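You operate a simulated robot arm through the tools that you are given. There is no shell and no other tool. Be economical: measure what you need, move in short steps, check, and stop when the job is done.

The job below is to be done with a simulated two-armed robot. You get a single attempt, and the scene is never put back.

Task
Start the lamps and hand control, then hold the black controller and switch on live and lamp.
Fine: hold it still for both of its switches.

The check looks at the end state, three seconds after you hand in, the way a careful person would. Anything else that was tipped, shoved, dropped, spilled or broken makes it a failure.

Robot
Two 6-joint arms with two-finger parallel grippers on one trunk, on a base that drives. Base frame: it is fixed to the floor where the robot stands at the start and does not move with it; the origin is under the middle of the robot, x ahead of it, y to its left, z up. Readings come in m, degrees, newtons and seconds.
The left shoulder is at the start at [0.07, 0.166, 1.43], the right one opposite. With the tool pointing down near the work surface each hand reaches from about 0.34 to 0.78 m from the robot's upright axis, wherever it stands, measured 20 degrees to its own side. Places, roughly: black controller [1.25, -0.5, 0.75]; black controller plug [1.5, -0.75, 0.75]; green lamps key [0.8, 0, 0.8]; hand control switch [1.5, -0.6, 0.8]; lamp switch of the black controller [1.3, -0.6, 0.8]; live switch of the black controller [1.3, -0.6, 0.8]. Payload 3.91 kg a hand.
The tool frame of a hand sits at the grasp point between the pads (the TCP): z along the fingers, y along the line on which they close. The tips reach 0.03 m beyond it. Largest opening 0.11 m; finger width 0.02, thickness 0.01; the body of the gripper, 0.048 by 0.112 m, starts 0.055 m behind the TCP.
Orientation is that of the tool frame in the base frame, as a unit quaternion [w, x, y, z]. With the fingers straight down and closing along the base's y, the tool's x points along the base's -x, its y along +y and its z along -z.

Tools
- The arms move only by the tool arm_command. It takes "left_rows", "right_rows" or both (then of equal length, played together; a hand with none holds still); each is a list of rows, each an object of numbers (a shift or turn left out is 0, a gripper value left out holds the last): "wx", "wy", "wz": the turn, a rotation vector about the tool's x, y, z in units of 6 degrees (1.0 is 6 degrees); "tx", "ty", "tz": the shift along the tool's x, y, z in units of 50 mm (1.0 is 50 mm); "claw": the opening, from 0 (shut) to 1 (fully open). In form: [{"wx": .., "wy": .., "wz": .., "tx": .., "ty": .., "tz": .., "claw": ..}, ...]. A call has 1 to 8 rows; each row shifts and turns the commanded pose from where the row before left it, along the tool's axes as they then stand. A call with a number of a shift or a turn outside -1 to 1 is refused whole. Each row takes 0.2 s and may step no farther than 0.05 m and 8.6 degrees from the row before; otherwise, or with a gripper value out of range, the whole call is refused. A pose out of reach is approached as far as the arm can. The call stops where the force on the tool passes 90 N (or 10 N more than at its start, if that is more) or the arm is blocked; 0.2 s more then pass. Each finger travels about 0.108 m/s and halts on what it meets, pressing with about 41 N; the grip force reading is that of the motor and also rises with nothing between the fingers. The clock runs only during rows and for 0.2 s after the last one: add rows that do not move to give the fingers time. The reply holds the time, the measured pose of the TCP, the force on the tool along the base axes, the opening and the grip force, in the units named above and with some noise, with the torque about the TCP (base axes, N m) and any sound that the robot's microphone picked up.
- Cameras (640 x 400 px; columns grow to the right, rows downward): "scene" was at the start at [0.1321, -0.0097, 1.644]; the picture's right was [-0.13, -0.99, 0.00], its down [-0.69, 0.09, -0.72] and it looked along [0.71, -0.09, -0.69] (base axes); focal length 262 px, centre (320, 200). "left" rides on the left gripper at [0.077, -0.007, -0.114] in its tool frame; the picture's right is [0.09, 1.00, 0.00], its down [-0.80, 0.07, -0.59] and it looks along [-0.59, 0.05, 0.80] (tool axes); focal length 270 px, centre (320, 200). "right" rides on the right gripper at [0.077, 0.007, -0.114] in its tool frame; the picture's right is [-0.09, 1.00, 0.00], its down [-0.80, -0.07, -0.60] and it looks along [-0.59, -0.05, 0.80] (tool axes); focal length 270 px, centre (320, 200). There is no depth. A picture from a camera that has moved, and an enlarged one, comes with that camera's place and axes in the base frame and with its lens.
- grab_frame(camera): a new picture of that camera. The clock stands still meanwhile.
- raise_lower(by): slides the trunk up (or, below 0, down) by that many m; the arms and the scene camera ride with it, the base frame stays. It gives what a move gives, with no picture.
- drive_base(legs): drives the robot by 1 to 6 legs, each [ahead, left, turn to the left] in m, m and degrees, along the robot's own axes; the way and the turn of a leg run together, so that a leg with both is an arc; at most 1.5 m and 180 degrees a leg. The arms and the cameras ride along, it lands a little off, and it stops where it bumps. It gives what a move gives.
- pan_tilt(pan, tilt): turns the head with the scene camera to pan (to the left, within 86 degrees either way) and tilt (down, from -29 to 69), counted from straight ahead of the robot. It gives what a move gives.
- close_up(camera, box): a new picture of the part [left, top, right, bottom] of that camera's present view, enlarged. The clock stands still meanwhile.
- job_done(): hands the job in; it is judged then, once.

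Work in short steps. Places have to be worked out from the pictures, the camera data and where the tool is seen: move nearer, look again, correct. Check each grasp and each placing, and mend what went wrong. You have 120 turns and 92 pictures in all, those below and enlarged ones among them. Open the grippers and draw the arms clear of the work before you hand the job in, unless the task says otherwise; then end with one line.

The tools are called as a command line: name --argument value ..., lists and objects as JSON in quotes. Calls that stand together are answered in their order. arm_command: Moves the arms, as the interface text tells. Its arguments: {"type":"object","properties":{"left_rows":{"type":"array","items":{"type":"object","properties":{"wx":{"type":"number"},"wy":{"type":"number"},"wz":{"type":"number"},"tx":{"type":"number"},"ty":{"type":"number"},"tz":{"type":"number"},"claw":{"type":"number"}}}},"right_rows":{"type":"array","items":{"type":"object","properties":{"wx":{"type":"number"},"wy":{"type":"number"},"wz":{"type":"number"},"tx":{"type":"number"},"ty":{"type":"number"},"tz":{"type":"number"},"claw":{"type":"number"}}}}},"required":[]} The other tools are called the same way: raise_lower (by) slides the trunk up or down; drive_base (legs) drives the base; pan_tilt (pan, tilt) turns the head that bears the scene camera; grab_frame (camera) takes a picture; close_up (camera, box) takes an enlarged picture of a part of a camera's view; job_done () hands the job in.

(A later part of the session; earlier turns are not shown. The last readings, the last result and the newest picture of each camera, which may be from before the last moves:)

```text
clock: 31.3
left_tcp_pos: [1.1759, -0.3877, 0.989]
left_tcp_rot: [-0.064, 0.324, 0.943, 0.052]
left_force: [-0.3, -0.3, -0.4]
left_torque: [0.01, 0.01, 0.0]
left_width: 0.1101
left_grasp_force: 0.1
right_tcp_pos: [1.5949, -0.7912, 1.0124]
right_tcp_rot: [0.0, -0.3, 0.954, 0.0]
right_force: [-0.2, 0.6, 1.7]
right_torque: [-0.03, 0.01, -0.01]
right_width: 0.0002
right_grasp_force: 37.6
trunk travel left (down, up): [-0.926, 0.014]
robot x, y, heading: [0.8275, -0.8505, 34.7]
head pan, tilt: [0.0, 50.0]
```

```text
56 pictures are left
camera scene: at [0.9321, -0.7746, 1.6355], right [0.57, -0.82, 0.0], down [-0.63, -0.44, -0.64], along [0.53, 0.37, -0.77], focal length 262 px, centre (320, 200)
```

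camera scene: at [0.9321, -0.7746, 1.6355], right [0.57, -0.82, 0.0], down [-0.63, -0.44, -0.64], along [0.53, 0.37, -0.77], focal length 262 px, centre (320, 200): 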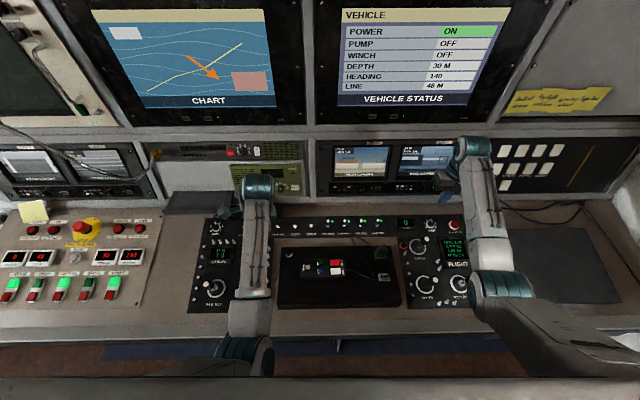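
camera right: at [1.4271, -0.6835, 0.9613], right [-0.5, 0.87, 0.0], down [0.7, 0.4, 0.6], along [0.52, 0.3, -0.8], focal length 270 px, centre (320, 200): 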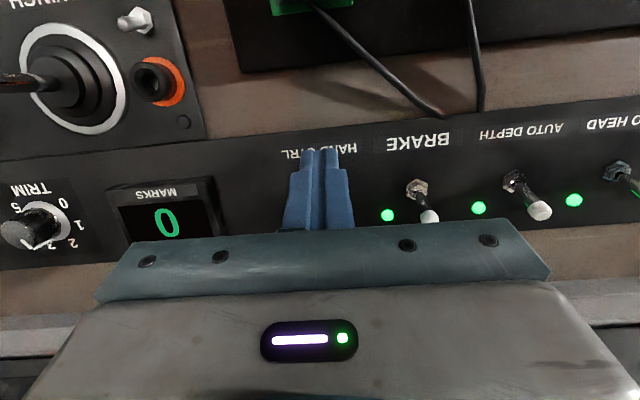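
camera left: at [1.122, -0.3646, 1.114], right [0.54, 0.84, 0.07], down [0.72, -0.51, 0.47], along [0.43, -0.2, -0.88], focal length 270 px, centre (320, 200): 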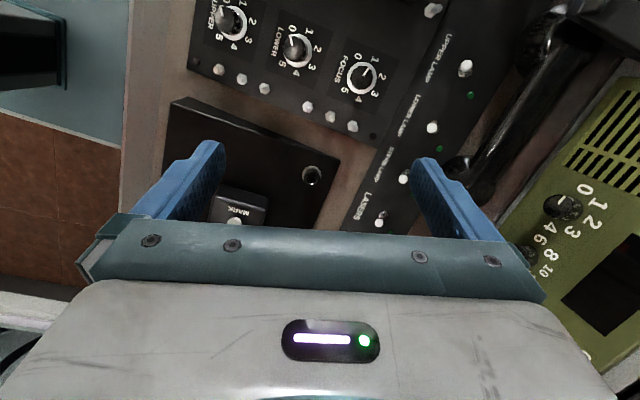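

The left hand was stopped near its inner reach and tilted by about 9°. I'll straighten it, finish the turn, lower it a bit and then slide over the pendant's MARK end.

arm_command --left_rows '[{"wx": 0.18, "wy": -0.49, "wz": 0.77}, {"wx": 0.18, "wy": -0.49, "wz": 0.77}, {"wx": 0.18, "wy": -0.49, "wz": 0.77}, {"tz": 0.7}, {"tz": 0.5}]'

arm_command --left_rows '[{"tx": -0.9, "ty": -0.2}, {"tx": -0.9, "ty": -0.2}, {"tx": -0.7, "ty": -0.2}]'

grab_frame --camera "left"

close_up --camera "scene" --box '[220, 190, 440, 330]'

```text
clock: 32.5
left_tcp_pos: [1.1773, -0.3893, 0.9289]
left_tcp_rot: [-0.005, 0.435, 0.9, -0.009]
left_force: [-0.8, 0.3, -0.3]
left_torque: [-0.02, -0.02, 0.01]
left_width: 0.1101
left_grasp_force: 0.0
right_tcp_pos: [1.594, -0.7912, 1.0133]
right_tcp_rot: [0.0, -0.3, 0.954, 0.001]
right_force: [-0.5, 0.2, -0.7]
right_torque: [0.02, 0.02, 0.05]
right_width: 0.0
right_grasp_force: 37.9
trunk travel left (down, up): [-0.926, 0.014]
robot x, y, heading: [0.8292, -0.8481, 35.0]
head pan, tilt: [0.0, 50.0]
```

```text
clock: 33.3
left_tcp_pos: [1.1776, -0.4026, 0.912]
left_tcp_rot: [-0.072, 0.415, 0.906, 0.035]
left_force: [0.0, -0.6, -0.3]
left_torque: [0.01, 0.0, 0.01]
left_width: 0.11
left_grasp_force: 0.1
left hand out of reach, approached as far as the arm can: row 3
right_tcp_pos: [1.5937, -0.7902, 1.0129]
right_tcp_rot: [-0.001, -0.301, 0.954, -0.001]
right_force: [-0.5, -0.1, -0.1]
right_torque: [0.0, -0.02, 0.02]
right_width: 0.0
right_grasp_force: 37.9
trunk travel left (down, up): [-0.926, 0.014]
robot x, y, heading: [0.8243, -0.847, 35.0]
head pan, tilt: [0.0, 50.0]
stopped in row 3 (left hand): the arm was blocked; the commanded pose is now the measured one
```

```text
55 pictures are left
camera left: at [1.1342, -0.3661, 1.0376], right [0.7, 0.72, 0.02], down [0.63, -0.63, 0.46], along [0.34, -0.31, -0.89], focal length 270 px, centre (320, 200)
```

left: 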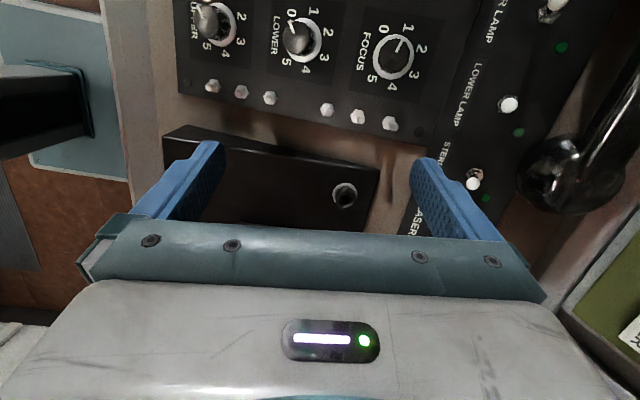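

```text
2.86 times, centred on (330, 260) of scene
camera zoom: at [0.931, -0.7728, 1.6355], right [0.57, -0.82, 0.0], down [-0.63, -0.44, -0.64], along [0.53, 0.37, -0.77], focal length 747 px, centre (291, 29)
```

zoom: 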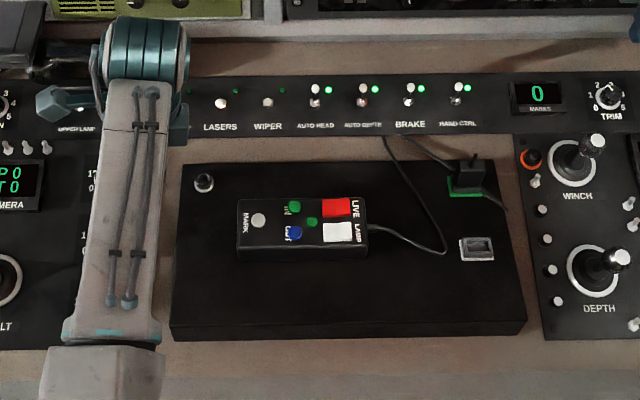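

The left arm's inner reach blocks it here at this height. I'll move that hand ahead and up, straighten it, then drive back 0.12 m so the pendant sits well within both arms' range.

arm_command --left_rows '[{"ty": 0.8}, {"ty": 0.4, "wy": -0.76, "wz": 0.2}, {"wy": -0.76, "wz": 0.2}, {"tz": -0.8}, {"tz": -0.8}]'

drive_base --legs '[[-0.11, 0, 0]]'

```text
clock: 34.5
left_tcp_pos: [1.2254, -0.3668, 0.9933]
left_tcp_rot: [0.0, 0.435, 0.901, 0.0]
left_force: [0.1, 0.4, -0.3]
left_torque: [0.0, -0.03, -0.02]
left_width: 0.1099
left_grasp_force: 0.1
right_tcp_pos: [1.5941, -0.7901, 1.0134]
right_tcp_rot: [-0.001, -0.301, 0.954, 0.0]
right_force: [-0.5, 0.0, -0.7]
right_torque: [0.02, 0.02, -0.02]
right_width: 0.0
right_grasp_force: 37.6
trunk travel left (down, up): [-0.926, 0.014]
robot x, y, heading: [0.8268, -0.8498, 34.9]
head pan, tilt: [0.0, 50.0]
```

```text
clock: 35.7
left_tcp_pos: [1.1375, -0.4274, 0.992]
left_tcp_rot: [0.0, 0.435, 0.9, -0.001]
left_force: [0.2, 0.0, -0.3]
left_torque: [0.03, 0.04, -0.01]
left_width: 0.11
left_grasp_force: 0.0
right_tcp_pos: [1.5062, -0.8499, 1.0109]
right_tcp_rot: [-0.003, -0.301, 0.954, 0.0]
right_force: [0.0, 0.0, -0.3]
right_torque: [0.0, 0.0, 0.03]
right_width: 0.0003
right_grasp_force: 37.6
trunk travel left (down, up): [-0.926, 0.014]
robot x, y, heading: [0.7414, -0.9129, 35.2]
head pan, tilt: [0.0, 50.0]
```

Sliding the left hand over the MARK end of the pendant, at about (1.233, -0.515).

arm_command --left_rows '[{"tx": -0.86, "ty": 0.14}, {"tx": -0.85, "ty": 0.14}, {"tx": -0.85, "ty": 0.14}, {"tz": 0.6}, {"tz": 0}]'

grab_frame --camera "left"

grab_frame --camera "scene"

```text
clock: 37.1
left_tcp_pos: [1.212, -0.4668, 0.9599]
left_tcp_rot: [-0.024, 0.419, 0.907, 0.021]
left_force: [-0.4, 0.2, 0.1]
left_torque: [0.01, 0.02, -0.03]
left_width: 0.1104
left_grasp_force: 0.1
right_tcp_pos: [1.5024, -0.8534, 1.0139]
right_tcp_rot: [0.0, -0.301, 0.954, 0.0]
right_force: [0.0, 0.4, -0.1]
right_torque: [0.0, -0.01, 0.04]
right_width: 0.0
right_grasp_force: 37.3
trunk travel left (down, up): [-0.926, 0.014]
robot x, y, heading: [0.7376, -0.9108, 35.2]
head pan, tilt: [0.0, 50.0]
stopped in row 5 (left hand): the arm was blocked; the commanded pose is now the measured one
```

```text
53 pictures are left
camera left: at [1.1607, -0.4224, 1.078], right [0.7, 0.71, 0.02], down [0.59, -0.6, 0.55], along [0.4, -0.37, -0.84], focal length 270 px, centre (320, 200)
```

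left: 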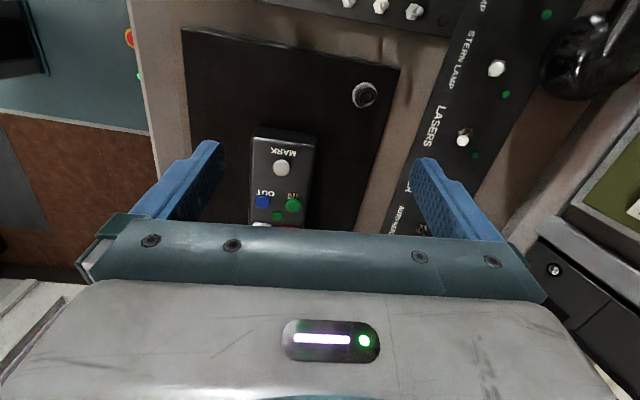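

```text
52 pictures are left
camera scene: at [0.8416, -0.8368, 1.6356], right [0.57, -0.82, 0.0], down [-0.63, -0.44, -0.64], along [0.53, 0.37, -0.77], focal length 262 px, centre (320, 200)
```

scene: 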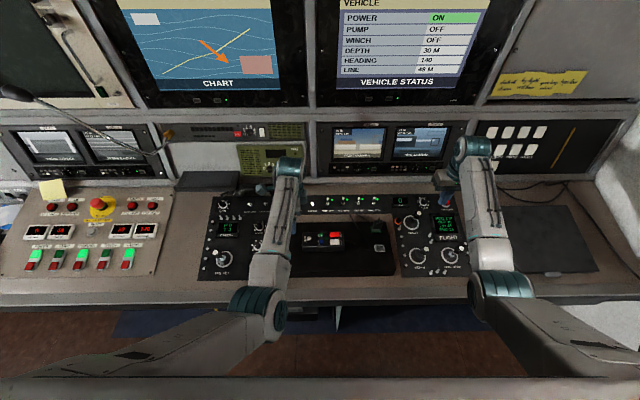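

Reach is limited with the hand turned 90° this close to the centreline. As a test, I'll turn the left hand back 30° and see whether it can then move further right, which would tell whether the wrist angle is the limit.

arm_command --left_rows '[{"wz": -1}, {"wz": -1}, {"wz": -1}, {"wz": -1}, {"wz": -1}, {"tx": -0.8, "ty": -0.5}, {"tx": -0.4, "ty": -0.25}]'

```text
clock: 38.9
left_tcp_pos: [1.2282, -0.4687, 0.9401]
left_tcp_rot: [-0.043, 0.146, 0.987, 0.051]
left_force: [-0.6, -0.9, -0.3]
left_torque: [0.01, 0.0, 0.0]
left_width: 0.11
left_grasp_force: 0.0
right_tcp_pos: [1.5031, -0.8524, 1.0121]
right_tcp_rot: [-0.001, -0.301, 0.954, 0.0]
right_force: [-0.4, -0.1, -0.1]
right_torque: [0.02, -0.02, 0.02]
right_width: 0.0
right_grasp_force: 37.7
trunk travel left (down, up): [-0.926, 0.014]
robot x, y, heading: [0.7386, -0.9122, 35.3]
head pan, tilt: [0.0, 50.0]
stopped in row 7 (left hand): the arm was blocked; the commanded pose is now the measured one
```

It's the position, not the wrist angle, that is limiting; the limit eases farther from the robot. I'll shift the hand left a bit, back the robot off 0.08 m and re-square the left hand.

arm_command --left_rows '[{"tx": 0.3, "ty": 0.4}, {"wx": 0.42, "wy": -0.48}, {"wx": 0.42, "wy": -0.47}]'

drive_base --legs '[[-0.08, 0, 0]]'

arm_command --left_rows '[{"wz": 0.97}, {"wz": 0.97}, {"wz": 0.97}, {"wz": 0.97}, {"wz": 0.97}, {"wz": 0.97}]'

```text
clock: 39.7
left_tcp_pos: [1.2217, -0.4491, 0.9425]
left_tcp_rot: [0.0, 0.148, 0.989, -0.002]
left_force: [-0.3, 0.5, 0.3]
left_torque: [-0.02, 0.01, 0.01]
left_width: 0.1101
left_grasp_force: 0.0
right_tcp_pos: [1.5052, -0.8525, 1.0119]
right_tcp_rot: [0.0, -0.301, 0.954, 0.0]
right_force: [0.7, -0.1, -0.5]
right_torque: [0.0, -0.04, 0.0]
right_width: 0.0001
right_grasp_force: 38.1
trunk travel left (down, up): [-0.926, 0.014]
robot x, y, heading: [0.7413, -0.9149, 34.9]
head pan, tilt: [0.0, 50.0]
```

```text
clock: 40.8
left_tcp_pos: [1.1618, -0.4913, 0.9399]
left_tcp_rot: [-0.004, 0.147, 0.989, -0.003]
left_force: [0.9, -0.5, -0.2]
left_torque: [0.02, 0.0, -0.01]
left_width: 0.11
left_grasp_force: 0.0
right_tcp_pos: [1.4439, -0.8952, 1.0084]
right_tcp_rot: [-0.003, -0.3, 0.954, 0.0]
right_force: [0.5, 0.3, -0.7]
right_torque: [-0.04, 0.01, -0.02]
right_width: 0.0003
right_grasp_force: 37.4
trunk travel left (down, up): [-0.926, 0.014]
robot x, y, heading: [0.6728, -0.9565, 35.1]
head pan, tilt: [0.0, 50.0]
```

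```text
clock: 42.2
left_tcp_pos: [1.1564, -0.4944, 0.9438]
left_tcp_rot: [0.0, 0.438, 0.899, -0.001]
left_force: [-0.2, 0.1, -0.5]
left_torque: [0.0, 0.01, 0.0]
left_width: 0.1101
left_grasp_force: 0.0
right_tcp_pos: [1.4383, -0.8975, 1.0141]
right_tcp_rot: [0.0, -0.301, 0.954, 0.0]
right_force: [-0.7, 0.3, 0.4]
right_torque: [0.02, 0.03, 0.03]
right_width: 0.0
right_grasp_force: 37.5
trunk travel left (down, up): [-0.926, 0.014]
robot x, y, heading: [0.672, -0.9552, 34.8]
head pan, tilt: [0.0, 50.0]
```

Straight and square again. Moving ahead 48 mm and right 63 mm to stand over the MARK end.

arm_command --left_rows '[{"ty": 0.95}, {"tx": -0.63}, {"tx": -0.63}, {"tx": 0}]'

grab_frame --camera "left"

close_up --camera "scene" --box '[240, 150, 440, 280]'

```text
clock: 43.2
left_tcp_pos: [1.2341, -0.5128, 0.9419]
left_tcp_rot: [0.0, 0.438, 0.899, -0.002]
left_force: [1.0, -0.3, -1.3]
left_torque: [-0.01, -0.01, -0.02]
left_width: 0.1101
left_grasp_force: 0.1
right_tcp_pos: [1.4407, -0.8968, 1.0121]
right_tcp_rot: [-0.001, -0.3, 0.954, -0.001]
right_force: [-0.2, 0.8, 0.5]
right_torque: [0.01, -0.02, -0.01]
right_width: 0.0002
right_grasp_force: 37.8
trunk travel left (down, up): [-0.926, 0.014]
robot x, y, heading: [0.6708, -0.9593, 35.0]
head pan, tilt: [0.0, 50.0]
```

```text
51 pictures are left
camera left: at [1.181, -0.4579, 1.0572], right [0.73, 0.68, 0.0], down [0.55, -0.58, 0.6], along [0.41, -0.44, -0.8], focal length 270 px, centre (320, 200)
```

left: 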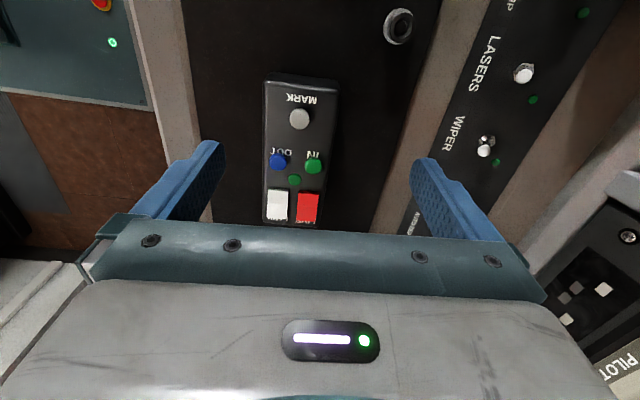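

```text
3.08 times, centred on (340, 215) of scene
camera zoom: at [0.778, -0.8805, 1.6354], right [0.57, -0.82, 0.0], down [-0.63, -0.44, -0.64], along [0.53, 0.37, -0.77], focal length 804 px, centre (258, 154)
```

zoom: 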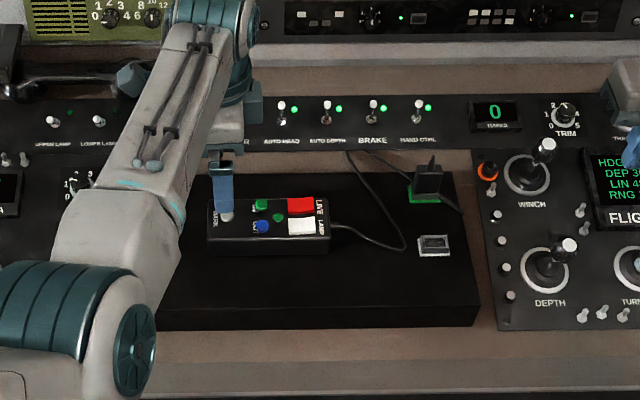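

Reach is fine now. By triangulation MARK sits at about (1.226, -0.522, 0.84), so the pendant's midline is 12 mm robot-side of the TCP. I'll correct this and lower with open fingers to z = 0.86.

arm_command --left_rows '[{"ty": -0.25, "wz": 0.3}, {"tz": 0.8}, {"tz": 0.8}, {"tz": 0}]'

grab_frame --camera "left"

close_up --camera "scene" --box '[250, 170, 410, 270]'

```text
clock: 44.2
left_tcp_pos: [1.2218, -0.5225, 0.8628]
left_tcp_rot: [0.0, 0.451, 0.892, 0.001]
left_force: [0.4, 0.0, -0.7]
left_torque: [0.01, 0.0, -0.01]
left_width: 0.1099
left_grasp_force: 0.1
right_tcp_pos: [1.4389, -0.8994, 1.0135]
right_tcp_rot: [0.0, -0.3, 0.954, 0.002]
right_force: [-0.1, 0.2, -0.3]
right_torque: [0.06, -0.01, 0.01]
right_width: 0.0001
right_grasp_force: 38.1
trunk travel left (down, up): [-0.926, 0.014]
robot x, y, heading: [0.6673, -0.9561, 35.0]
head pan, tilt: [0.0, 50.0]
```

```text
49 pictures are left
camera left: at [1.1715, -0.466, 0.9774], right [0.75, 0.66, 0.0], down [0.53, -0.6, 0.6], along [0.39, -0.45, -0.8], focal length 270 px, centre (320, 200)
```

left: 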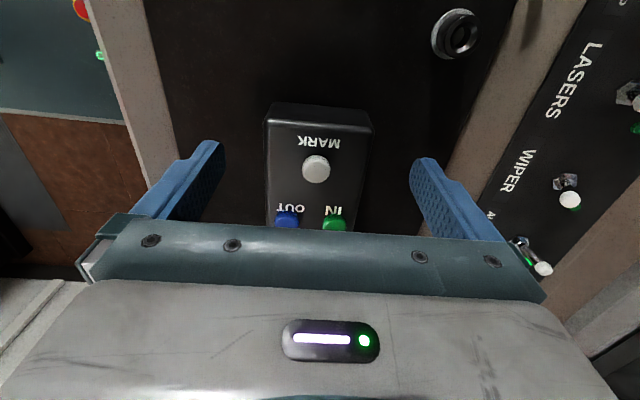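

```text
4.00 times, centred on (330, 220) of scene
camera zoom: at [0.7769, -0.884, 1.6356], right [0.57, -0.82, 0.0], down [-0.63, -0.44, -0.64], along [0.53, 0.37, -0.77], focal length 1046 px, centre (280, 120)
```

zoom: 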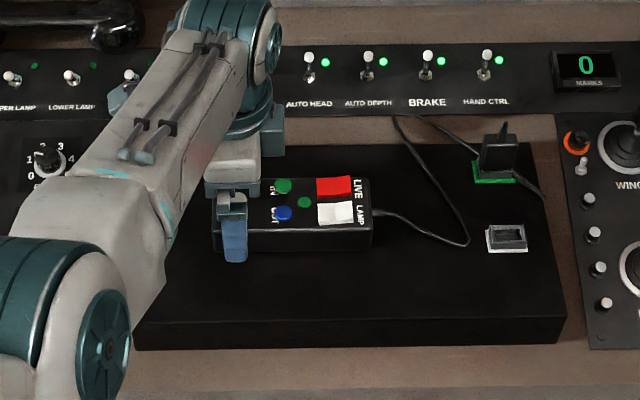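

Centred: MARK lies midway between the fingers. Lowering gently by about 25 mm.

arm_command --left_rows '[{"tz": 0.3}, {"tz": 0.2}, {"tz": 0}]'

grab_frame --camera "left"

close_up --camera "scene" --box '[290, 190, 370, 250]'

```text
clock: 45.0
left_tcp_pos: [1.2148, -0.5218, 0.8414]
left_tcp_rot: [0.001, 0.452, 0.892, -0.001]
left_force: [-0.4, -0.2, 0.6]
left_torque: [0.01, -0.02, 0.01]
left_width: 0.1101
left_grasp_force: 0.0
left hand out of reach, approached as far as the arm can: row 2
right_tcp_pos: [1.4393, -0.8987, 1.0122]
right_tcp_rot: [0.0, -0.301, 0.954, 0.0]
right_force: [-0.1, -0.7, 0.3]
right_torque: [0.04, -0.02, 0.02]
right_width: 0.0
right_grasp_force: 37.0
trunk travel left (down, up): [-0.926, 0.014]
robot x, y, heading: [0.6709, -0.957, 34.9]
head pan, tilt: [0.0, 50.0]
```

```text
47 pictures are left
camera left: at [1.164, -0.4664, 0.9562], right [0.75, 0.66, 0.0], down [0.53, -0.6, 0.6], along [0.39, -0.45, -0.8], focal length 270 px, centre (320, 200)
```

left: 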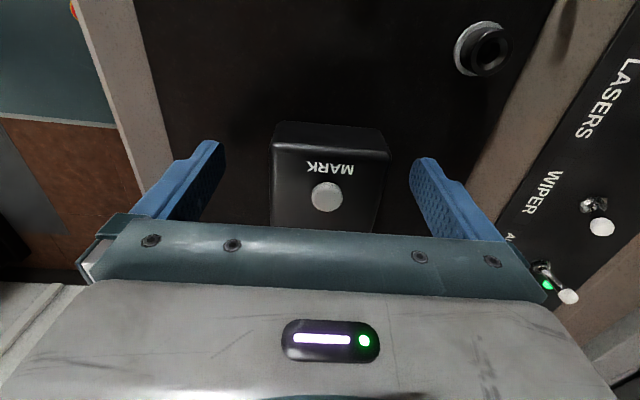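

```text
6.67 times, centred on (330, 220) of scene
camera zoom: at [0.7767, -0.883, 1.6356], right [0.57, -0.82, 0.0], down [-0.63, -0.44, -0.64], along [0.53, 0.37, -0.77], focal length 1743 px, centre (253, 67)
```

zoom: 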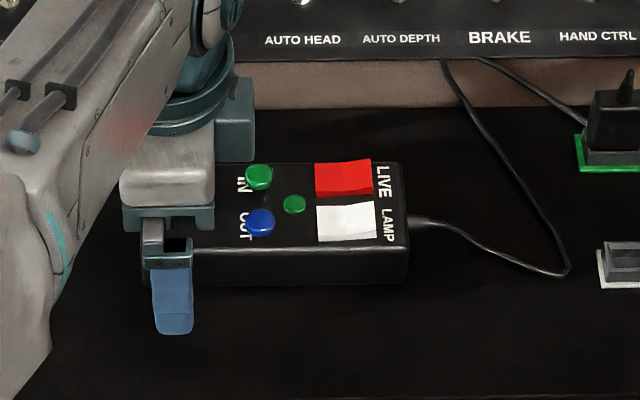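

The left arm is at its outer limit this low. I'll lift both hands, lower the trunk 0.08 m to gain reach, and then come down again.

arm_command --left_rows '[{"tz": -0.8}, {"tz": -0.8}, {"tz": -0.4}, {"tz": 0}]' --right_rows '[{"tz": -0.5}, {"tz": -0.5}, {"tz": 0}, {"tz": 0}]'

raise_lower --by -0.08

```text
clock: 46.0
left_tcp_pos: [1.2145, -0.522, 0.9428]
left_tcp_rot: [0.001, 0.451, 0.892, -0.002]
left_force: [0.5, 0.4, 0.3]
left_torque: [0.01, 0.0, -0.02]
left_width: 0.11
left_grasp_force: 0.1
right_tcp_pos: [1.4388, -0.8967, 1.0613]
right_tcp_rot: [0.0, -0.301, 0.954, 0.0]
right_force: [-0.2, 0.2, 0.4]
right_torque: [0.01, 0.0, -0.02]
right_width: 0.0
right_grasp_force: 37.6
trunk travel left (down, up): [-0.926, 0.014]
robot x, y, heading: [0.6711, -0.9564, 34.9]
head pan, tilt: [0.0, 50.0]
```

```text
clock: 47.2
left_tcp_pos: [1.2155, -0.5222, 0.8615]
left_tcp_rot: [0.0, 0.452, 0.892, -0.002]
left_force: [0.0, -0.6, -0.1]
left_torque: [-0.02, 0.02, -0.01]
left_width: 0.1101
left_grasp_force: 0.1
right_tcp_pos: [1.4399, -0.8992, 0.9813]
right_tcp_rot: [0.0, -0.3, 0.954, 0.0]
right_force: [0.4, -0.2, -0.7]
right_torque: [-0.03, 0.03, -0.05]
right_width: 0.0
right_grasp_force: 37.2
trunk travel left (down, up): [-0.846, 0.094]
robot x, y, heading: [0.6711, -0.9559, 35.1]
head pan, tilt: [0.0, 50.0]
```

Correcting 5 mm ahead and lowering in small steps, watching for tray contact.

arm_command --left_rows '[{"ty": 0.1, "tz": 0.2}, {"tz": 0.2}, {"tz": 0.1}, {"tz": 0}]'

close_up --camera "scene" --box '[290, 160, 390, 230]'

grab_frame --camera "left"

```text
clock: 48.2
left_tcp_pos: [1.2189, -0.5196, 0.8376]
left_tcp_rot: [0.001, 0.451, 0.893, -0.001]
left_force: [0.3, -0.3, 0.1]
left_torque: [0.01, -0.01, 0.0]
left_width: 0.1101
left_grasp_force: 0.0
right_tcp_pos: [1.4397, -0.8984, 0.9821]
right_tcp_rot: [-0.002, -0.301, 0.954, 0.0]
right_force: [0.3, -0.3, -0.2]
right_torque: [-0.01, 0.0, 0.03]
right_width: 0.0
right_grasp_force: 37.5
trunk travel left (down, up): [-0.846, 0.094]
robot x, y, heading: [0.6722, -0.9592, 35.0]
head pan, tilt: [0.0, 50.0]
```

```text
5.71 times, centred on (340, 195) of scene
camera zoom: at [0.7778, -0.8824, 1.5555], right [0.57, -0.82, 0.0], down [-0.63, -0.44, -0.64], along [0.53, 0.37, -0.77], focal length 1494 px, centre (206, 229)
```

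zoom: 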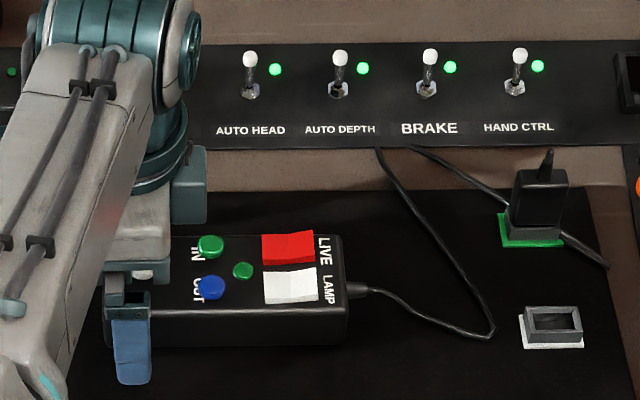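

```text
44 pictures are left
camera left: at [1.1689, -0.463, 0.9513], right [0.75, 0.66, 0.0], down [0.53, -0.6, 0.6], along [0.39, -0.45, -0.8], focal length 270 px, centre (320, 200)
```

left: 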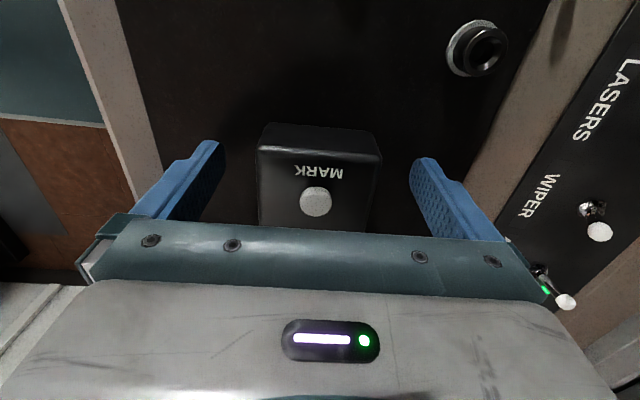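

Well centred. Lowering up to 8 mm more, shifting 5 mm to the right.

arm_command --left_rows '[{"tx": -0.1, "tz": 0.08}, {"tz": 0.08}, {"tz": 0}]'

```text
clock: 49.0
left_tcp_pos: [1.2229, -0.5229, 0.83]
left_tcp_rot: [0.0, 0.453, 0.892, -0.001]
left_force: [0.2, 0.7, 0.5]
left_torque: [0.01, 0.01, -0.01]
left_width: 0.1101
left_grasp_force: 0.0
right_tcp_pos: [1.4401, -0.8968, 0.9827]
right_tcp_rot: [0.0, -0.301, 0.954, -0.001]
right_force: [-1.0, 0.2, -0.8]
right_torque: [-0.02, -0.03, 0.03]
right_width: 0.0002
right_grasp_force: 37.8
trunk travel left (down, up): [-0.846, 0.094]
robot x, y, heading: [0.6712, -0.9533, 35.0]
head pan, tilt: [0.0, 50.0]
```

Still free. Two more 3 mm steps, then close the fingers.

arm_command --left_rows '[{"tz": 0.06}, {"tz": 0.06}, {"tz": 0}]'

close_up --camera "scene" --box '[290, 180, 360, 230]'

```text
clock: 49.8
left_tcp_pos: [1.2227, -0.5233, 0.825]
left_tcp_rot: [0.001, 0.451, 0.892, 0.0]
left_force: [0.3, -0.2, 8.2]
left_torque: [-0.04, 0.19, 0.02]
left_width: 0.1094
left_grasp_force: 0.1
right_tcp_pos: [1.44, -0.898, 0.9828]
right_tcp_rot: [0.0, -0.301, 0.954, 0.0]
right_force: [-0.2, 1.1, -0.6]
right_torque: [-0.01, -0.01, 0.0]
right_width: 0.0
right_grasp_force: 38.0
trunk travel left (down, up): [-0.846, 0.094]
robot x, y, heading: [0.6732, -0.9567, 35.0]
head pan, tilt: [0.0, 50.0]
```

```text
8.00 times, centred on (325, 205) of scene
camera zoom: at [0.7764, -0.8836, 1.5558], right [0.57, -0.82, 0.0], down [-0.63, -0.44, -0.64], along [0.53, 0.37, -0.77], focal length 2092 px, centre (280, 160)
```

zoom: 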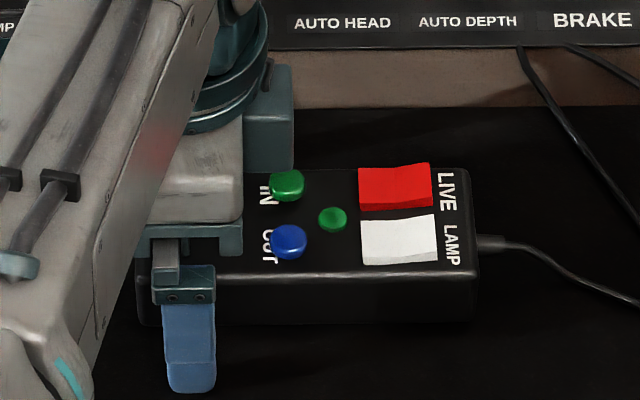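

Tray touched at tip z ≈ 0.795. Raising 3 mm and closing on the pendant.

arm_command --left_rows '[{"tz": -0.07}, {"claw": 0.65}, {"claw": 0.5}, {"claw": 0.3}, {"claw": 0.3}, {"claw": 0.3}]'

close_up --camera "scene" --box '[280, 170, 380, 235]'

grab_frame --camera "left"

```text
clock: 51.2
left_tcp_pos: [1.2229, -0.5233, 0.8273]
left_tcp_rot: [-0.001, 0.452, 0.892, -0.002]
left_force: [1.2, 0.2, 0.1]
left_torque: [0.14, 0.1, 0.01]
left_width: 0.0638
left_grasp_force: 41.4
right_tcp_pos: [1.4409, -0.8973, 0.9816]
right_tcp_rot: [-0.001, -0.301, 0.954, -0.001]
right_force: [0.4, -0.4, -0.3]
right_torque: [0.0, -0.01, 0.0]
right_width: 0.0001
right_grasp_force: 37.8
trunk travel left (down, up): [-0.846, 0.094]
robot x, y, heading: [0.6732, -0.9561, 35.0]
head pan, tilt: [0.0, 50.0]
```

```text
6.15 times, centred on (330, 202) of scene
camera zoom: at [0.7781, -0.8822, 1.5554], right [0.57, -0.82, 0.0], down [-0.63, -0.44, -0.64], along [0.53, 0.37, -0.77], focal length 1609 px, centre (258, 185)
```

zoom: 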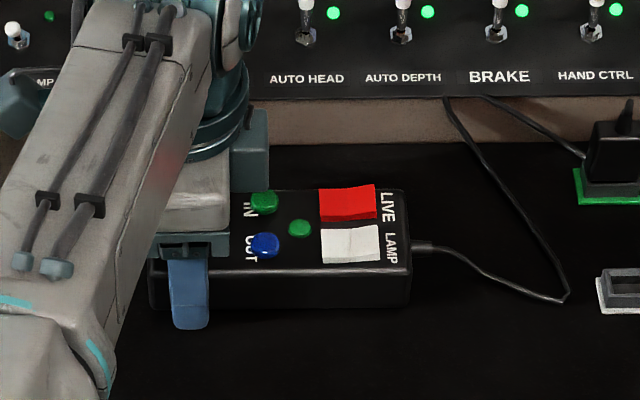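

```text
41 pictures are left
camera left: at [1.1717, -0.4669, 0.9409], right [0.75, 0.66, 0.0], down [0.53, -0.6, 0.6], along [0.39, -0.45, -0.8], focal length 270 px, centre (320, 200)
```

left: 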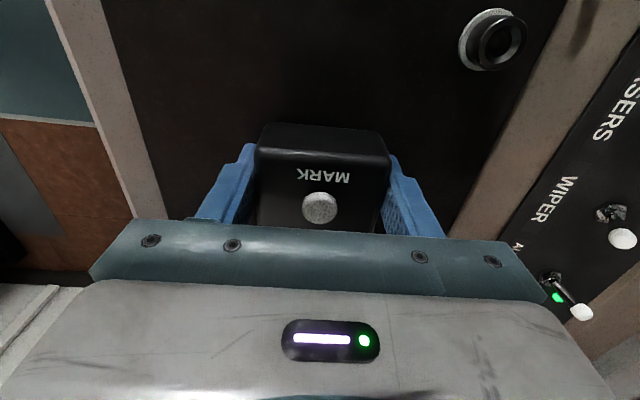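

The pendant is held (width 64 mm). Now I'll look at the rockers closely while turning the right hand so its camera faces away from the left hand.

arm_command --right_rows '[{"wz": -1}, {"wz": -1}, {"wz": -1}, {"wz": -1}, {"wz": -1}, {"wz": -1}, {"wz": -1}, {"wz": -1}]'

arm_command --right_rows '[{"wz": -1}, {"wz": -1}, {"wz": -1}, {"wz": -1}, {"wz": -1}, {"wz": -1}, {"wz": -0.8}]'

close_up --camera "scene" --box '[315, 180, 355, 205]'

grab_frame --camera "right"

```text
clock: 53.0
left_tcp_pos: [1.2226, -0.5221, 0.8267]
left_tcp_rot: [0.001, 0.452, 0.892, -0.002]
left_force: [0.9, 0.5, 0.2]
left_torque: [0.16, 0.11, -0.01]
left_width: 0.0639
left_grasp_force: 41.1
right_tcp_pos: [1.4399, -0.8975, 0.9806]
right_tcp_rot: [0.0, -0.664, 0.748, 0.0]
right_force: [-0.2, 0.3, -0.2]
right_torque: [0.02, -0.02, -0.02]
right_width: 0.0
right_grasp_force: 37.3
trunk travel left (down, up): [-0.846, 0.094]
robot x, y, heading: [0.6721, -0.9583, 34.8]
head pan, tilt: [0.0, 50.0]
```

```text
clock: 54.6
left_tcp_pos: [1.2217, -0.5218, 0.8254]
left_tcp_rot: [0.0, 0.451, 0.892, -0.002]
left_force: [-0.1, -0.5, -0.4]
left_torque: [0.15, 0.1, 0.0]
left_width: 0.0638
left_grasp_force: 41.1
right_tcp_pos: [1.4403, -0.8975, 0.981]
right_tcp_rot: [0.001, 0.883, -0.47, -0.001]
right_force: [0.3, -0.1, -0.7]
right_torque: [0.02, 0.01, 0.0]
right_width: 0.0001
right_grasp_force: 37.9
trunk travel left (down, up): [-0.846, 0.094]
robot x, y, heading: [0.6712, -0.9618, 35.0]
head pan, tilt: [0.0, 50.0]
```

```text
16.00 times, centred on (335, 192) of scene
camera zoom: at [0.7782, -0.8822, 1.5554], right [0.57, -0.82, 0.0], down [-0.63, -0.44, -0.64], along [0.53, 0.37, -0.77], focal length 4183 px, centre (80, 320)
```

zoom: 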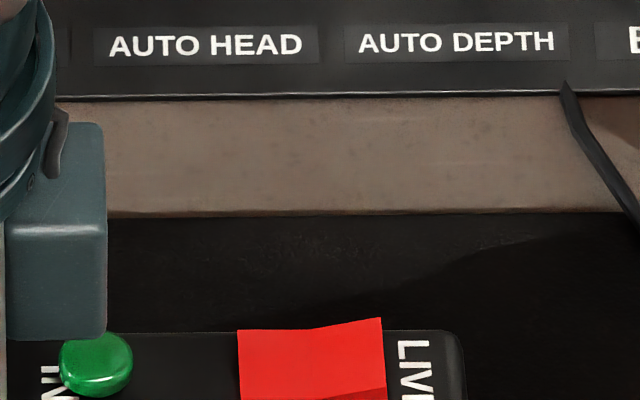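

```text
39 pictures are left
camera right: at [1.4766, -0.9635, 1.0952], right [-0.88, -0.48, 0.0], down [-0.39, 0.7, 0.59], along [-0.29, 0.52, -0.8], focal length 270 px, centre (320, 200)
```

right: 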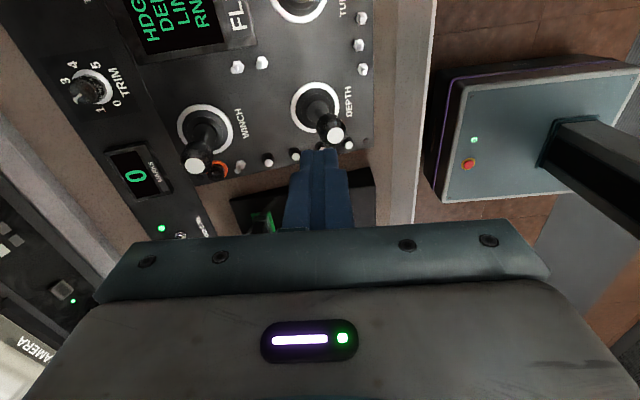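

The red rocker looks V-shaped with its right (label) end raised. Checking both rockers fully.

close_up --camera "scene" --box '[320, 192, 360, 217]'

```text
16.00 times, centred on (340, 204) of scene
camera zoom: at [0.7782, -0.8822, 1.5554], right [0.57, -0.82, 0.0], down [-0.63, -0.44, -0.64], along [0.53, 0.37, -0.77], focal length 4183 px, centre (0, 128)
```

zoom: 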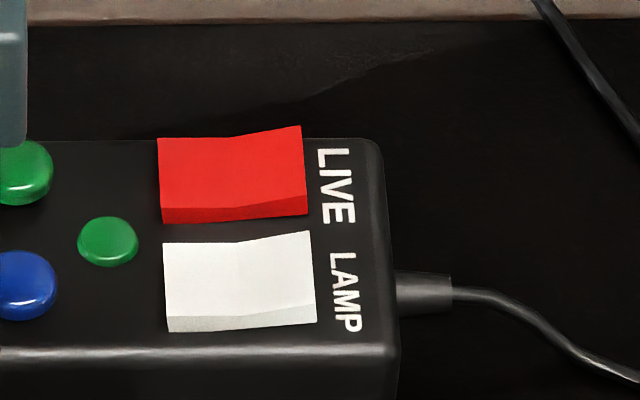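

Both rockers have the right (label) end raised, so I'll press there. Tilting the right hand 15° (leaning away from the left hand) and moving part of the way over.

arm_command --right_rows '[{"wy": -0.84}, {"wy": -0.83}, {"wy": -0.83}, {"tx": -0.9, "tz": 0.24, "ty": -0.13}, {"tx": -0.9, "tz": 0.24, "ty": -0.13}, {"tx": -0.9, "tz": 0.24, "ty": -0.13}, {"tx": -0.9, "tz": 0.24, "ty": -0.13}, {"tx": 0}]'

grab_frame --camera "right"

grab_frame --camera "scene"

```text
clock: 56.4
left_tcp_pos: [1.2225, -0.5234, 0.8267]
left_tcp_rot: [0.0, 0.452, 0.892, -0.001]
left_force: [1.0, -0.5, 0.7]
left_torque: [0.15, 0.08, -0.02]
left_width: 0.0636
left_grasp_force: 41.7
right_tcp_pos: [1.357, -0.7265, 0.9812]
right_tcp_rot: [-0.062, 0.875, -0.467, -0.115]
right_force: [-0.3, -0.1, -0.5]
right_torque: [0.02, 0.02, -0.01]
right_width: 0.0
right_grasp_force: 37.3
trunk travel left (down, up): [-0.846, 0.094]
robot x, y, heading: [0.6705, -0.9551, 34.9]
head pan, tilt: [0.0, 50.0]
```

```text
37 pictures are left
camera right: at [1.409, -0.8161, 1.0715], right [-0.87, -0.48, 0.02], down [-0.29, 0.55, 0.78], along [-0.39, 0.68, -0.62], focal length 270 px, centre (320, 200)
```

right: 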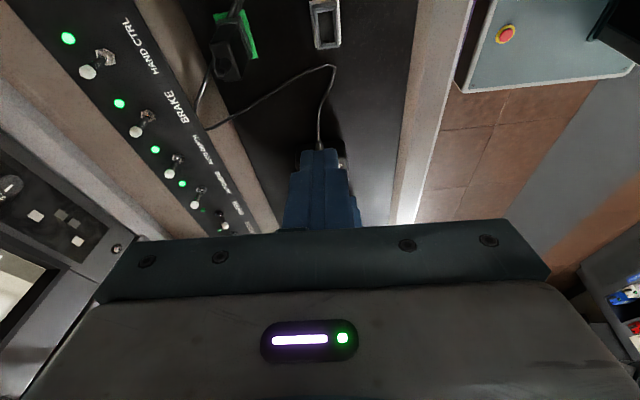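

```text
36 pictures are left
camera scene: at [0.7787, -0.8833, 1.5555], right [0.57, -0.82, 0.0], down [-0.63, -0.44, -0.64], along [0.53, 0.37, -0.77], focal length 262 px, centre (320, 200)
```

scene: 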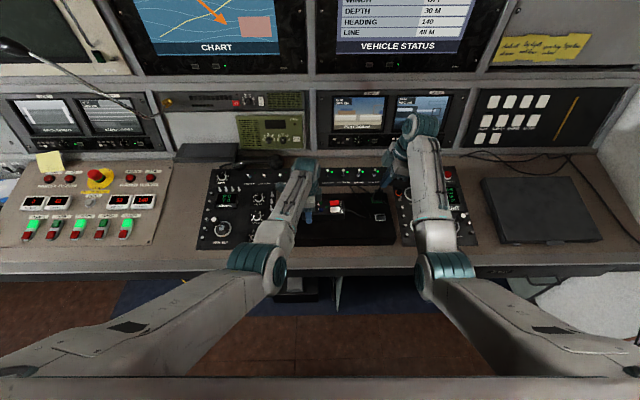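

The fingers come in from the right; moving to hover about 30 mm over the red rocker's label end, then checking with the scene camera.

arm_command --right_rows '[{"tx": -0.59, "tz": 0.57, "ty": -0.1}, {"tx": -0.59, "tz": 0.57, "ty": -0.1}, {"tx": -0.59, "tz": 0.57, "ty": -0.1}, {"tx": -0.59, "tz": 0.5, "ty": -0.1}, {"tx": 0}]'

close_up --camera "scene" --box '[280, 140, 420, 230]'

```text
clock: 57.6
left_tcp_pos: [1.2219, -0.5234, 0.8267]
left_tcp_rot: [0.0, 0.451, 0.892, -0.001]
left_force: [0.0, -0.9, 0.6]
left_torque: [0.13, 0.08, -0.01]
left_width: 0.0639
left_grasp_force: 40.7
right_tcp_pos: [1.2947, -0.5999, 0.9053]
right_tcp_rot: [-0.061, 0.875, -0.467, -0.116]
right_force: [-0.2, 0.8, 0.5]
right_torque: [0.02, 0.03, -0.02]
right_width: 0.0001
right_grasp_force: 37.2
trunk travel left (down, up): [-0.846, 0.094]
robot x, y, heading: [0.6743, -0.9578, 35.1]
head pan, tilt: [0.0, 50.0]
```

```text
4.44 times, centred on (350, 185) of scene
camera zoom: at [0.7785, -0.8831, 1.5555], right [0.57, -0.82, 0.0], down [-0.63, -0.44, -0.64], along [0.53, 0.37, -0.77], focal length 1162 px, centre (187, 267)
```

zoom: 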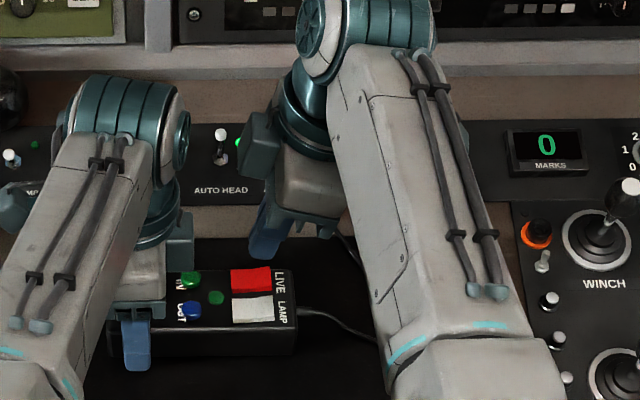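

Tip projection agrees with the picture. Descending 26 mm with a 4 mm shift left, to just above the raised end of LIVE.

arm_command --right_rows '[{"tx": 0.0, "tz": 0.27, "ty": -0.03}, {"tx": 0.06, "tz": 0.25}, {"tx": 0}]'

close_up --camera "scene" --box '[310, 170, 370, 210]'

```text
clock: 58.4
left_tcp_pos: [1.2223, -0.5232, 0.8269]
left_tcp_rot: [0.0, 0.452, 0.892, -0.001]
left_force: [-0.1, -0.5, -0.8]
left_torque: [0.15, 0.11, -0.03]
left_width: 0.0635
left_grasp_force: 40.8
right_tcp_pos: [1.2938, -0.5954, 0.8799]
right_tcp_rot: [-0.061, 0.875, -0.467, -0.115]
right_force: [-0.7, -0.6, 1.5]
right_torque: [0.0, 0.0, -0.01]
right_width: 0.0
right_grasp_force: 37.9
trunk travel left (down, up): [-0.846, 0.094]
robot x, y, heading: [0.6704, -0.9557, 35.1]
head pan, tilt: [0.0, 50.0]
```

```text
10.00 times, centred on (340, 190) of scene
camera zoom: at [0.7779, -0.8822, 1.5555], right [0.57, -0.82, 0.0], down [-0.63, -0.44, -0.64], along [0.53, 0.37, -0.77], focal length 2615 px, centre (120, 300)
```

zoom: 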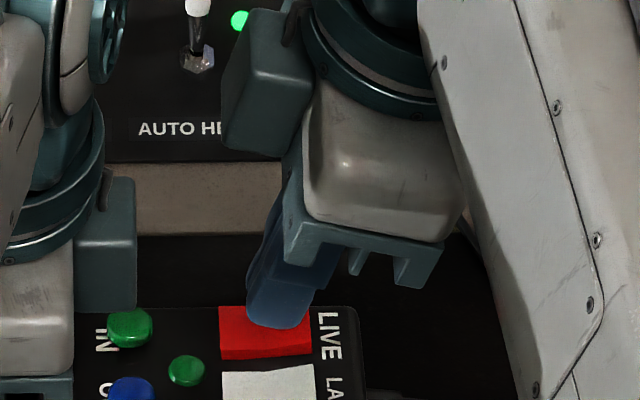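

The tip is right over the LIVE rocker, centred on its right half. Shifting 3 mm to the right and pressing in 3–4 mm steps.

arm_command --right_rows '[{"tx": 0.07, "tz": 0.04}, {"tx": 0.02, "tz": 0.07}, {"tx": 0.02, "tz": 0.07}, {"tx": 0}]'

close_up --camera "scene" --box '[310, 175, 370, 215]'

```text
clock: 59.4
left_tcp_pos: [1.2212, -0.5246, 0.8263]
left_tcp_rot: [0.0, 0.451, 0.893, -0.001]
left_force: [8.4, 4.1, -12.3]
left_torque: [0.85, 0.61, 0.64]
left_width: 0.064
left_grasp_force: 40.7
right_tcp_pos: [1.2977, -0.5966, 0.8726]
right_tcp_rot: [-0.063, 0.875, -0.467, -0.115]
right_force: [-1.3, -4.3, 25.2]
right_torque: [-0.17, 0.01, 0.33]
right_width: 0.0001
right_grasp_force: 37.4
trunk travel left (down, up): [-0.846, 0.094]
robot x, y, heading: [0.6732, -0.9596, 34.8]
head pan, tilt: [0.0, 50.0]
```

```text
10.00 times, centred on (340, 195) of scene
camera zoom: at [0.7771, -0.8835, 1.5558], right [0.57, -0.82, 0.0], down [-0.63, -0.44, -0.64], along [0.53, 0.37, -0.77], focal length 2615 px, centre (120, 250)
```

zoom: 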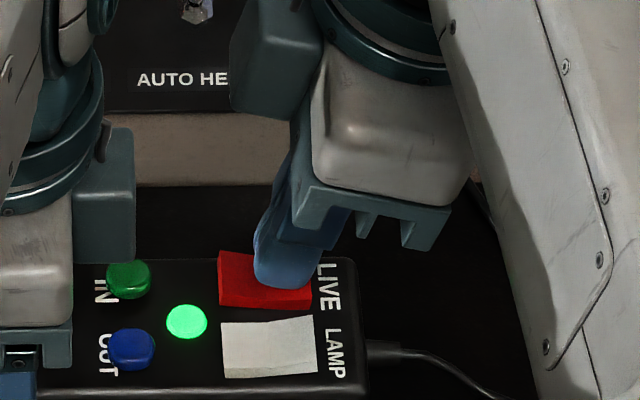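

LIVE clicked over: the indicator is lit and the pendant hasn't moved. Lifting 20 mm, and moving 32 mm toward the robot to LAMP.

arm_command --right_rows '[{"tx": -0.1, "tz": -0.4}, {"ty": 0.33}, {"ty": 0.31}, {"tx": 0}]'

close_up --camera "scene" --box '[310, 175, 370, 215]'

```text
clock: 60.4
left_tcp_pos: [1.2227, -0.5225, 0.8272]
left_tcp_rot: [0.0, 0.451, 0.892, -0.001]
left_force: [-1.1, 0.9, -0.3]
left_torque: [-0.05, -0.09, -0.06]
left_width: 0.0639
left_grasp_force: 41.3
right_tcp_pos: [1.2682, -0.6155, 0.8899]
right_tcp_rot: [-0.061, 0.875, -0.467, -0.116]
right_force: [0.0, 0.1, 0.3]
right_torque: [-0.02, 0.03, -0.01]
right_width: 0.0
right_grasp_force: 38.2
trunk travel left (down, up): [-0.846, 0.094]
robot x, y, heading: [0.6735, -0.9587, 35.1]
head pan, tilt: [0.0, 50.0]
```

```text
10.00 times, centred on (340, 195) of scene
camera zoom: at [0.7774, -0.8824, 1.5555], right [0.57, -0.82, 0.0], down [-0.63, -0.44, -0.64], along [0.53, 0.37, -0.77], focal length 2615 px, centre (120, 250)
```

zoom: 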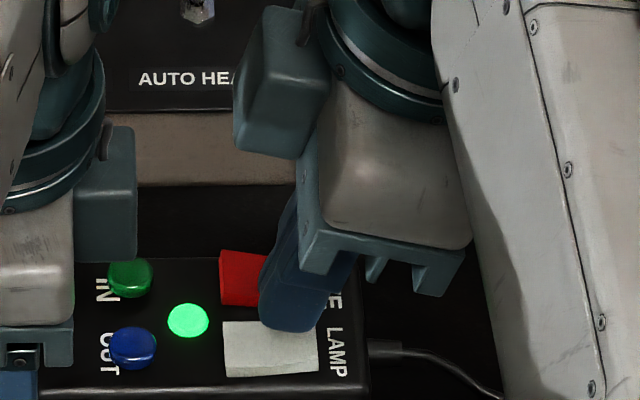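

LIVE stays lit. Nudging 4 mm further toward the robot and pressing LAMP's right end down in small steps.

arm_command --right_rows '[{"ty": 0.08, "tx": 0.04, "tz": 0.12}, {"tx": 0.03, "tz": 0.1}, {"tx": 0.02, "tz": 0.07}, {"tx": 0.02, "tz": 0.06}, {"tx": 0}]'

close_up --camera "scene" --box '[310, 175, 370, 215]'

```text
clock: 61.6
left_tcp_pos: [1.2221, -0.523, 0.8275]
left_tcp_rot: [0.0, 0.452, 0.892, -0.001]
left_force: [1.7, -0.2, -0.1]
left_torque: [0.11, -0.11, 0.11]
left_width: 0.0638
left_grasp_force: 40.8
right_tcp_pos: [1.2656, -0.6189, 0.8737]
right_tcp_rot: [-0.062, 0.875, -0.466, -0.116]
right_force: [-1.1, -0.9, 3.0]
right_torque: [-0.04, 0.04, 0.0]
right_width: 0.0002
right_grasp_force: 37.6
trunk travel left (down, up): [-0.846, 0.094]
robot x, y, heading: [0.6737, -0.9582, 35.1]
head pan, tilt: [0.0, 50.0]
```

```text
10.00 times, centred on (340, 195) of scene
camera zoom: at [0.7773, -0.8827, 1.5555], right [0.57, -0.82, 0.0], down [-0.63, -0.44, -0.64], along [0.53, 0.37, -0.77], focal length 2615 px, centre (120, 250)
```

zoom: 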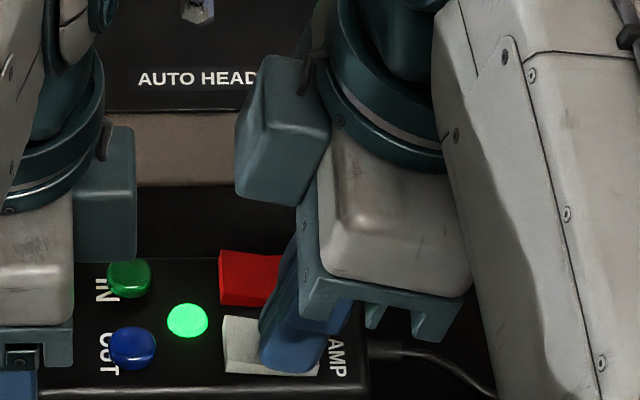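

First contact (3 N). Pressing a few mm more.

arm_command --right_rows '[{"tx": 0.015, "tz": 0.06}, {"tx": 0.01, "tz": 0.04}, {"tx": 0}]'

close_up --camera "scene" --box '[310, 175, 370, 215]'

```text
clock: 62.4
left_tcp_pos: [1.2198, -0.5243, 0.8293]
left_tcp_rot: [0.0, 0.451, 0.893, 0.001]
left_force: [14.1, 7.6, -15.2]
left_torque: [1.03, 0.4, 1.32]
left_width: 0.064
left_grasp_force: 40.7
right_tcp_pos: [1.2667, -0.6184, 0.8719]
right_tcp_rot: [-0.065, 0.875, -0.467, -0.114]
right_force: [-3.5, -8.8, 45.9]
right_torque: [-0.34, -0.03, 0.46]
right_width: 0.0
right_grasp_force: 38.1
trunk travel left (down, up): [-0.846, 0.094]
robot x, y, heading: [0.676, -0.9583, 35.3]
head pan, tilt: [0.0, 50.0]
```

```text
10.00 times, centred on (340, 195) of scene
camera zoom: at [0.775, -0.8853, 1.5562], right [0.57, -0.82, 0.0], down [-0.63, -0.44, -0.64], along [0.53, 0.37, -0.76], focal length 2615 px, centre (120, 250)
```

zoom: 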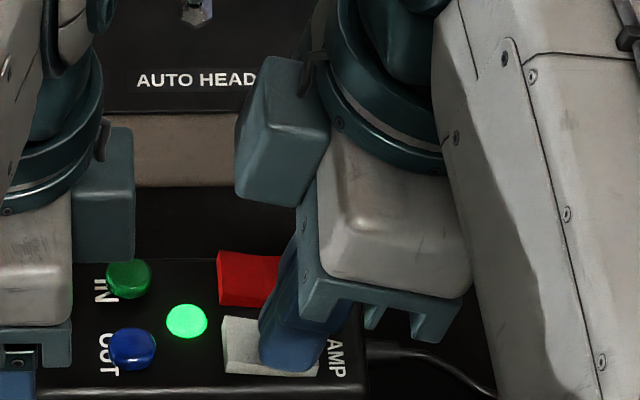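

LAMP's left end now stands up; the force is at 46 N, so it's fully pressed. Lifting and backing off to the right to inspect.

arm_command --right_rows '[{"tx": -0.1, "tz": -0.4}, {"tx": -0.2, "tz": -0.8}, {"tx": 0.7, "tz": -0.5}, {"tx": 0.9, "tz": -0.24}, {"tx": 0.9, "tz": -0.24}, {"tx": 0}]'

close_up --camera "scene" --box '[310, 185, 370, 225]'

```text
clock: 63.8
left_tcp_pos: [1.2218, -0.5239, 0.8273]
left_tcp_rot: [0.002, 0.451, 0.892, 0.0]
left_force: [-0.3, -2.1, 6.2]
left_torque: [-0.81, -0.67, -0.12]
left_width: 0.0638
left_grasp_force: 40.3
right_tcp_pos: [1.3393, -0.7298, 0.9453]
right_tcp_rot: [-0.061, 0.875, -0.467, -0.116]
right_force: [0.4, -0.8, 0.1]
right_torque: [0.01, -0.02, -0.02]
right_width: 0.0
right_grasp_force: 37.5
trunk travel left (down, up): [-0.846, 0.094]
robot x, y, heading: [0.6758, -0.9575, 35.1]
head pan, tilt: [0.0, 50.0]
```

```text
10.00 times, centred on (340, 205) of scene
camera zoom: at [0.7757, -0.8821, 1.5556], right [0.57, -0.82, 0.0], down [-0.63, -0.44, -0.64], along [0.53, 0.37, -0.77], focal length 2615 px, centre (120, 150)
```

zoom: 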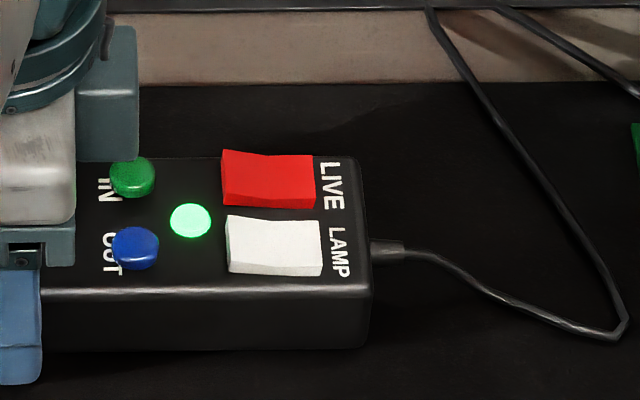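

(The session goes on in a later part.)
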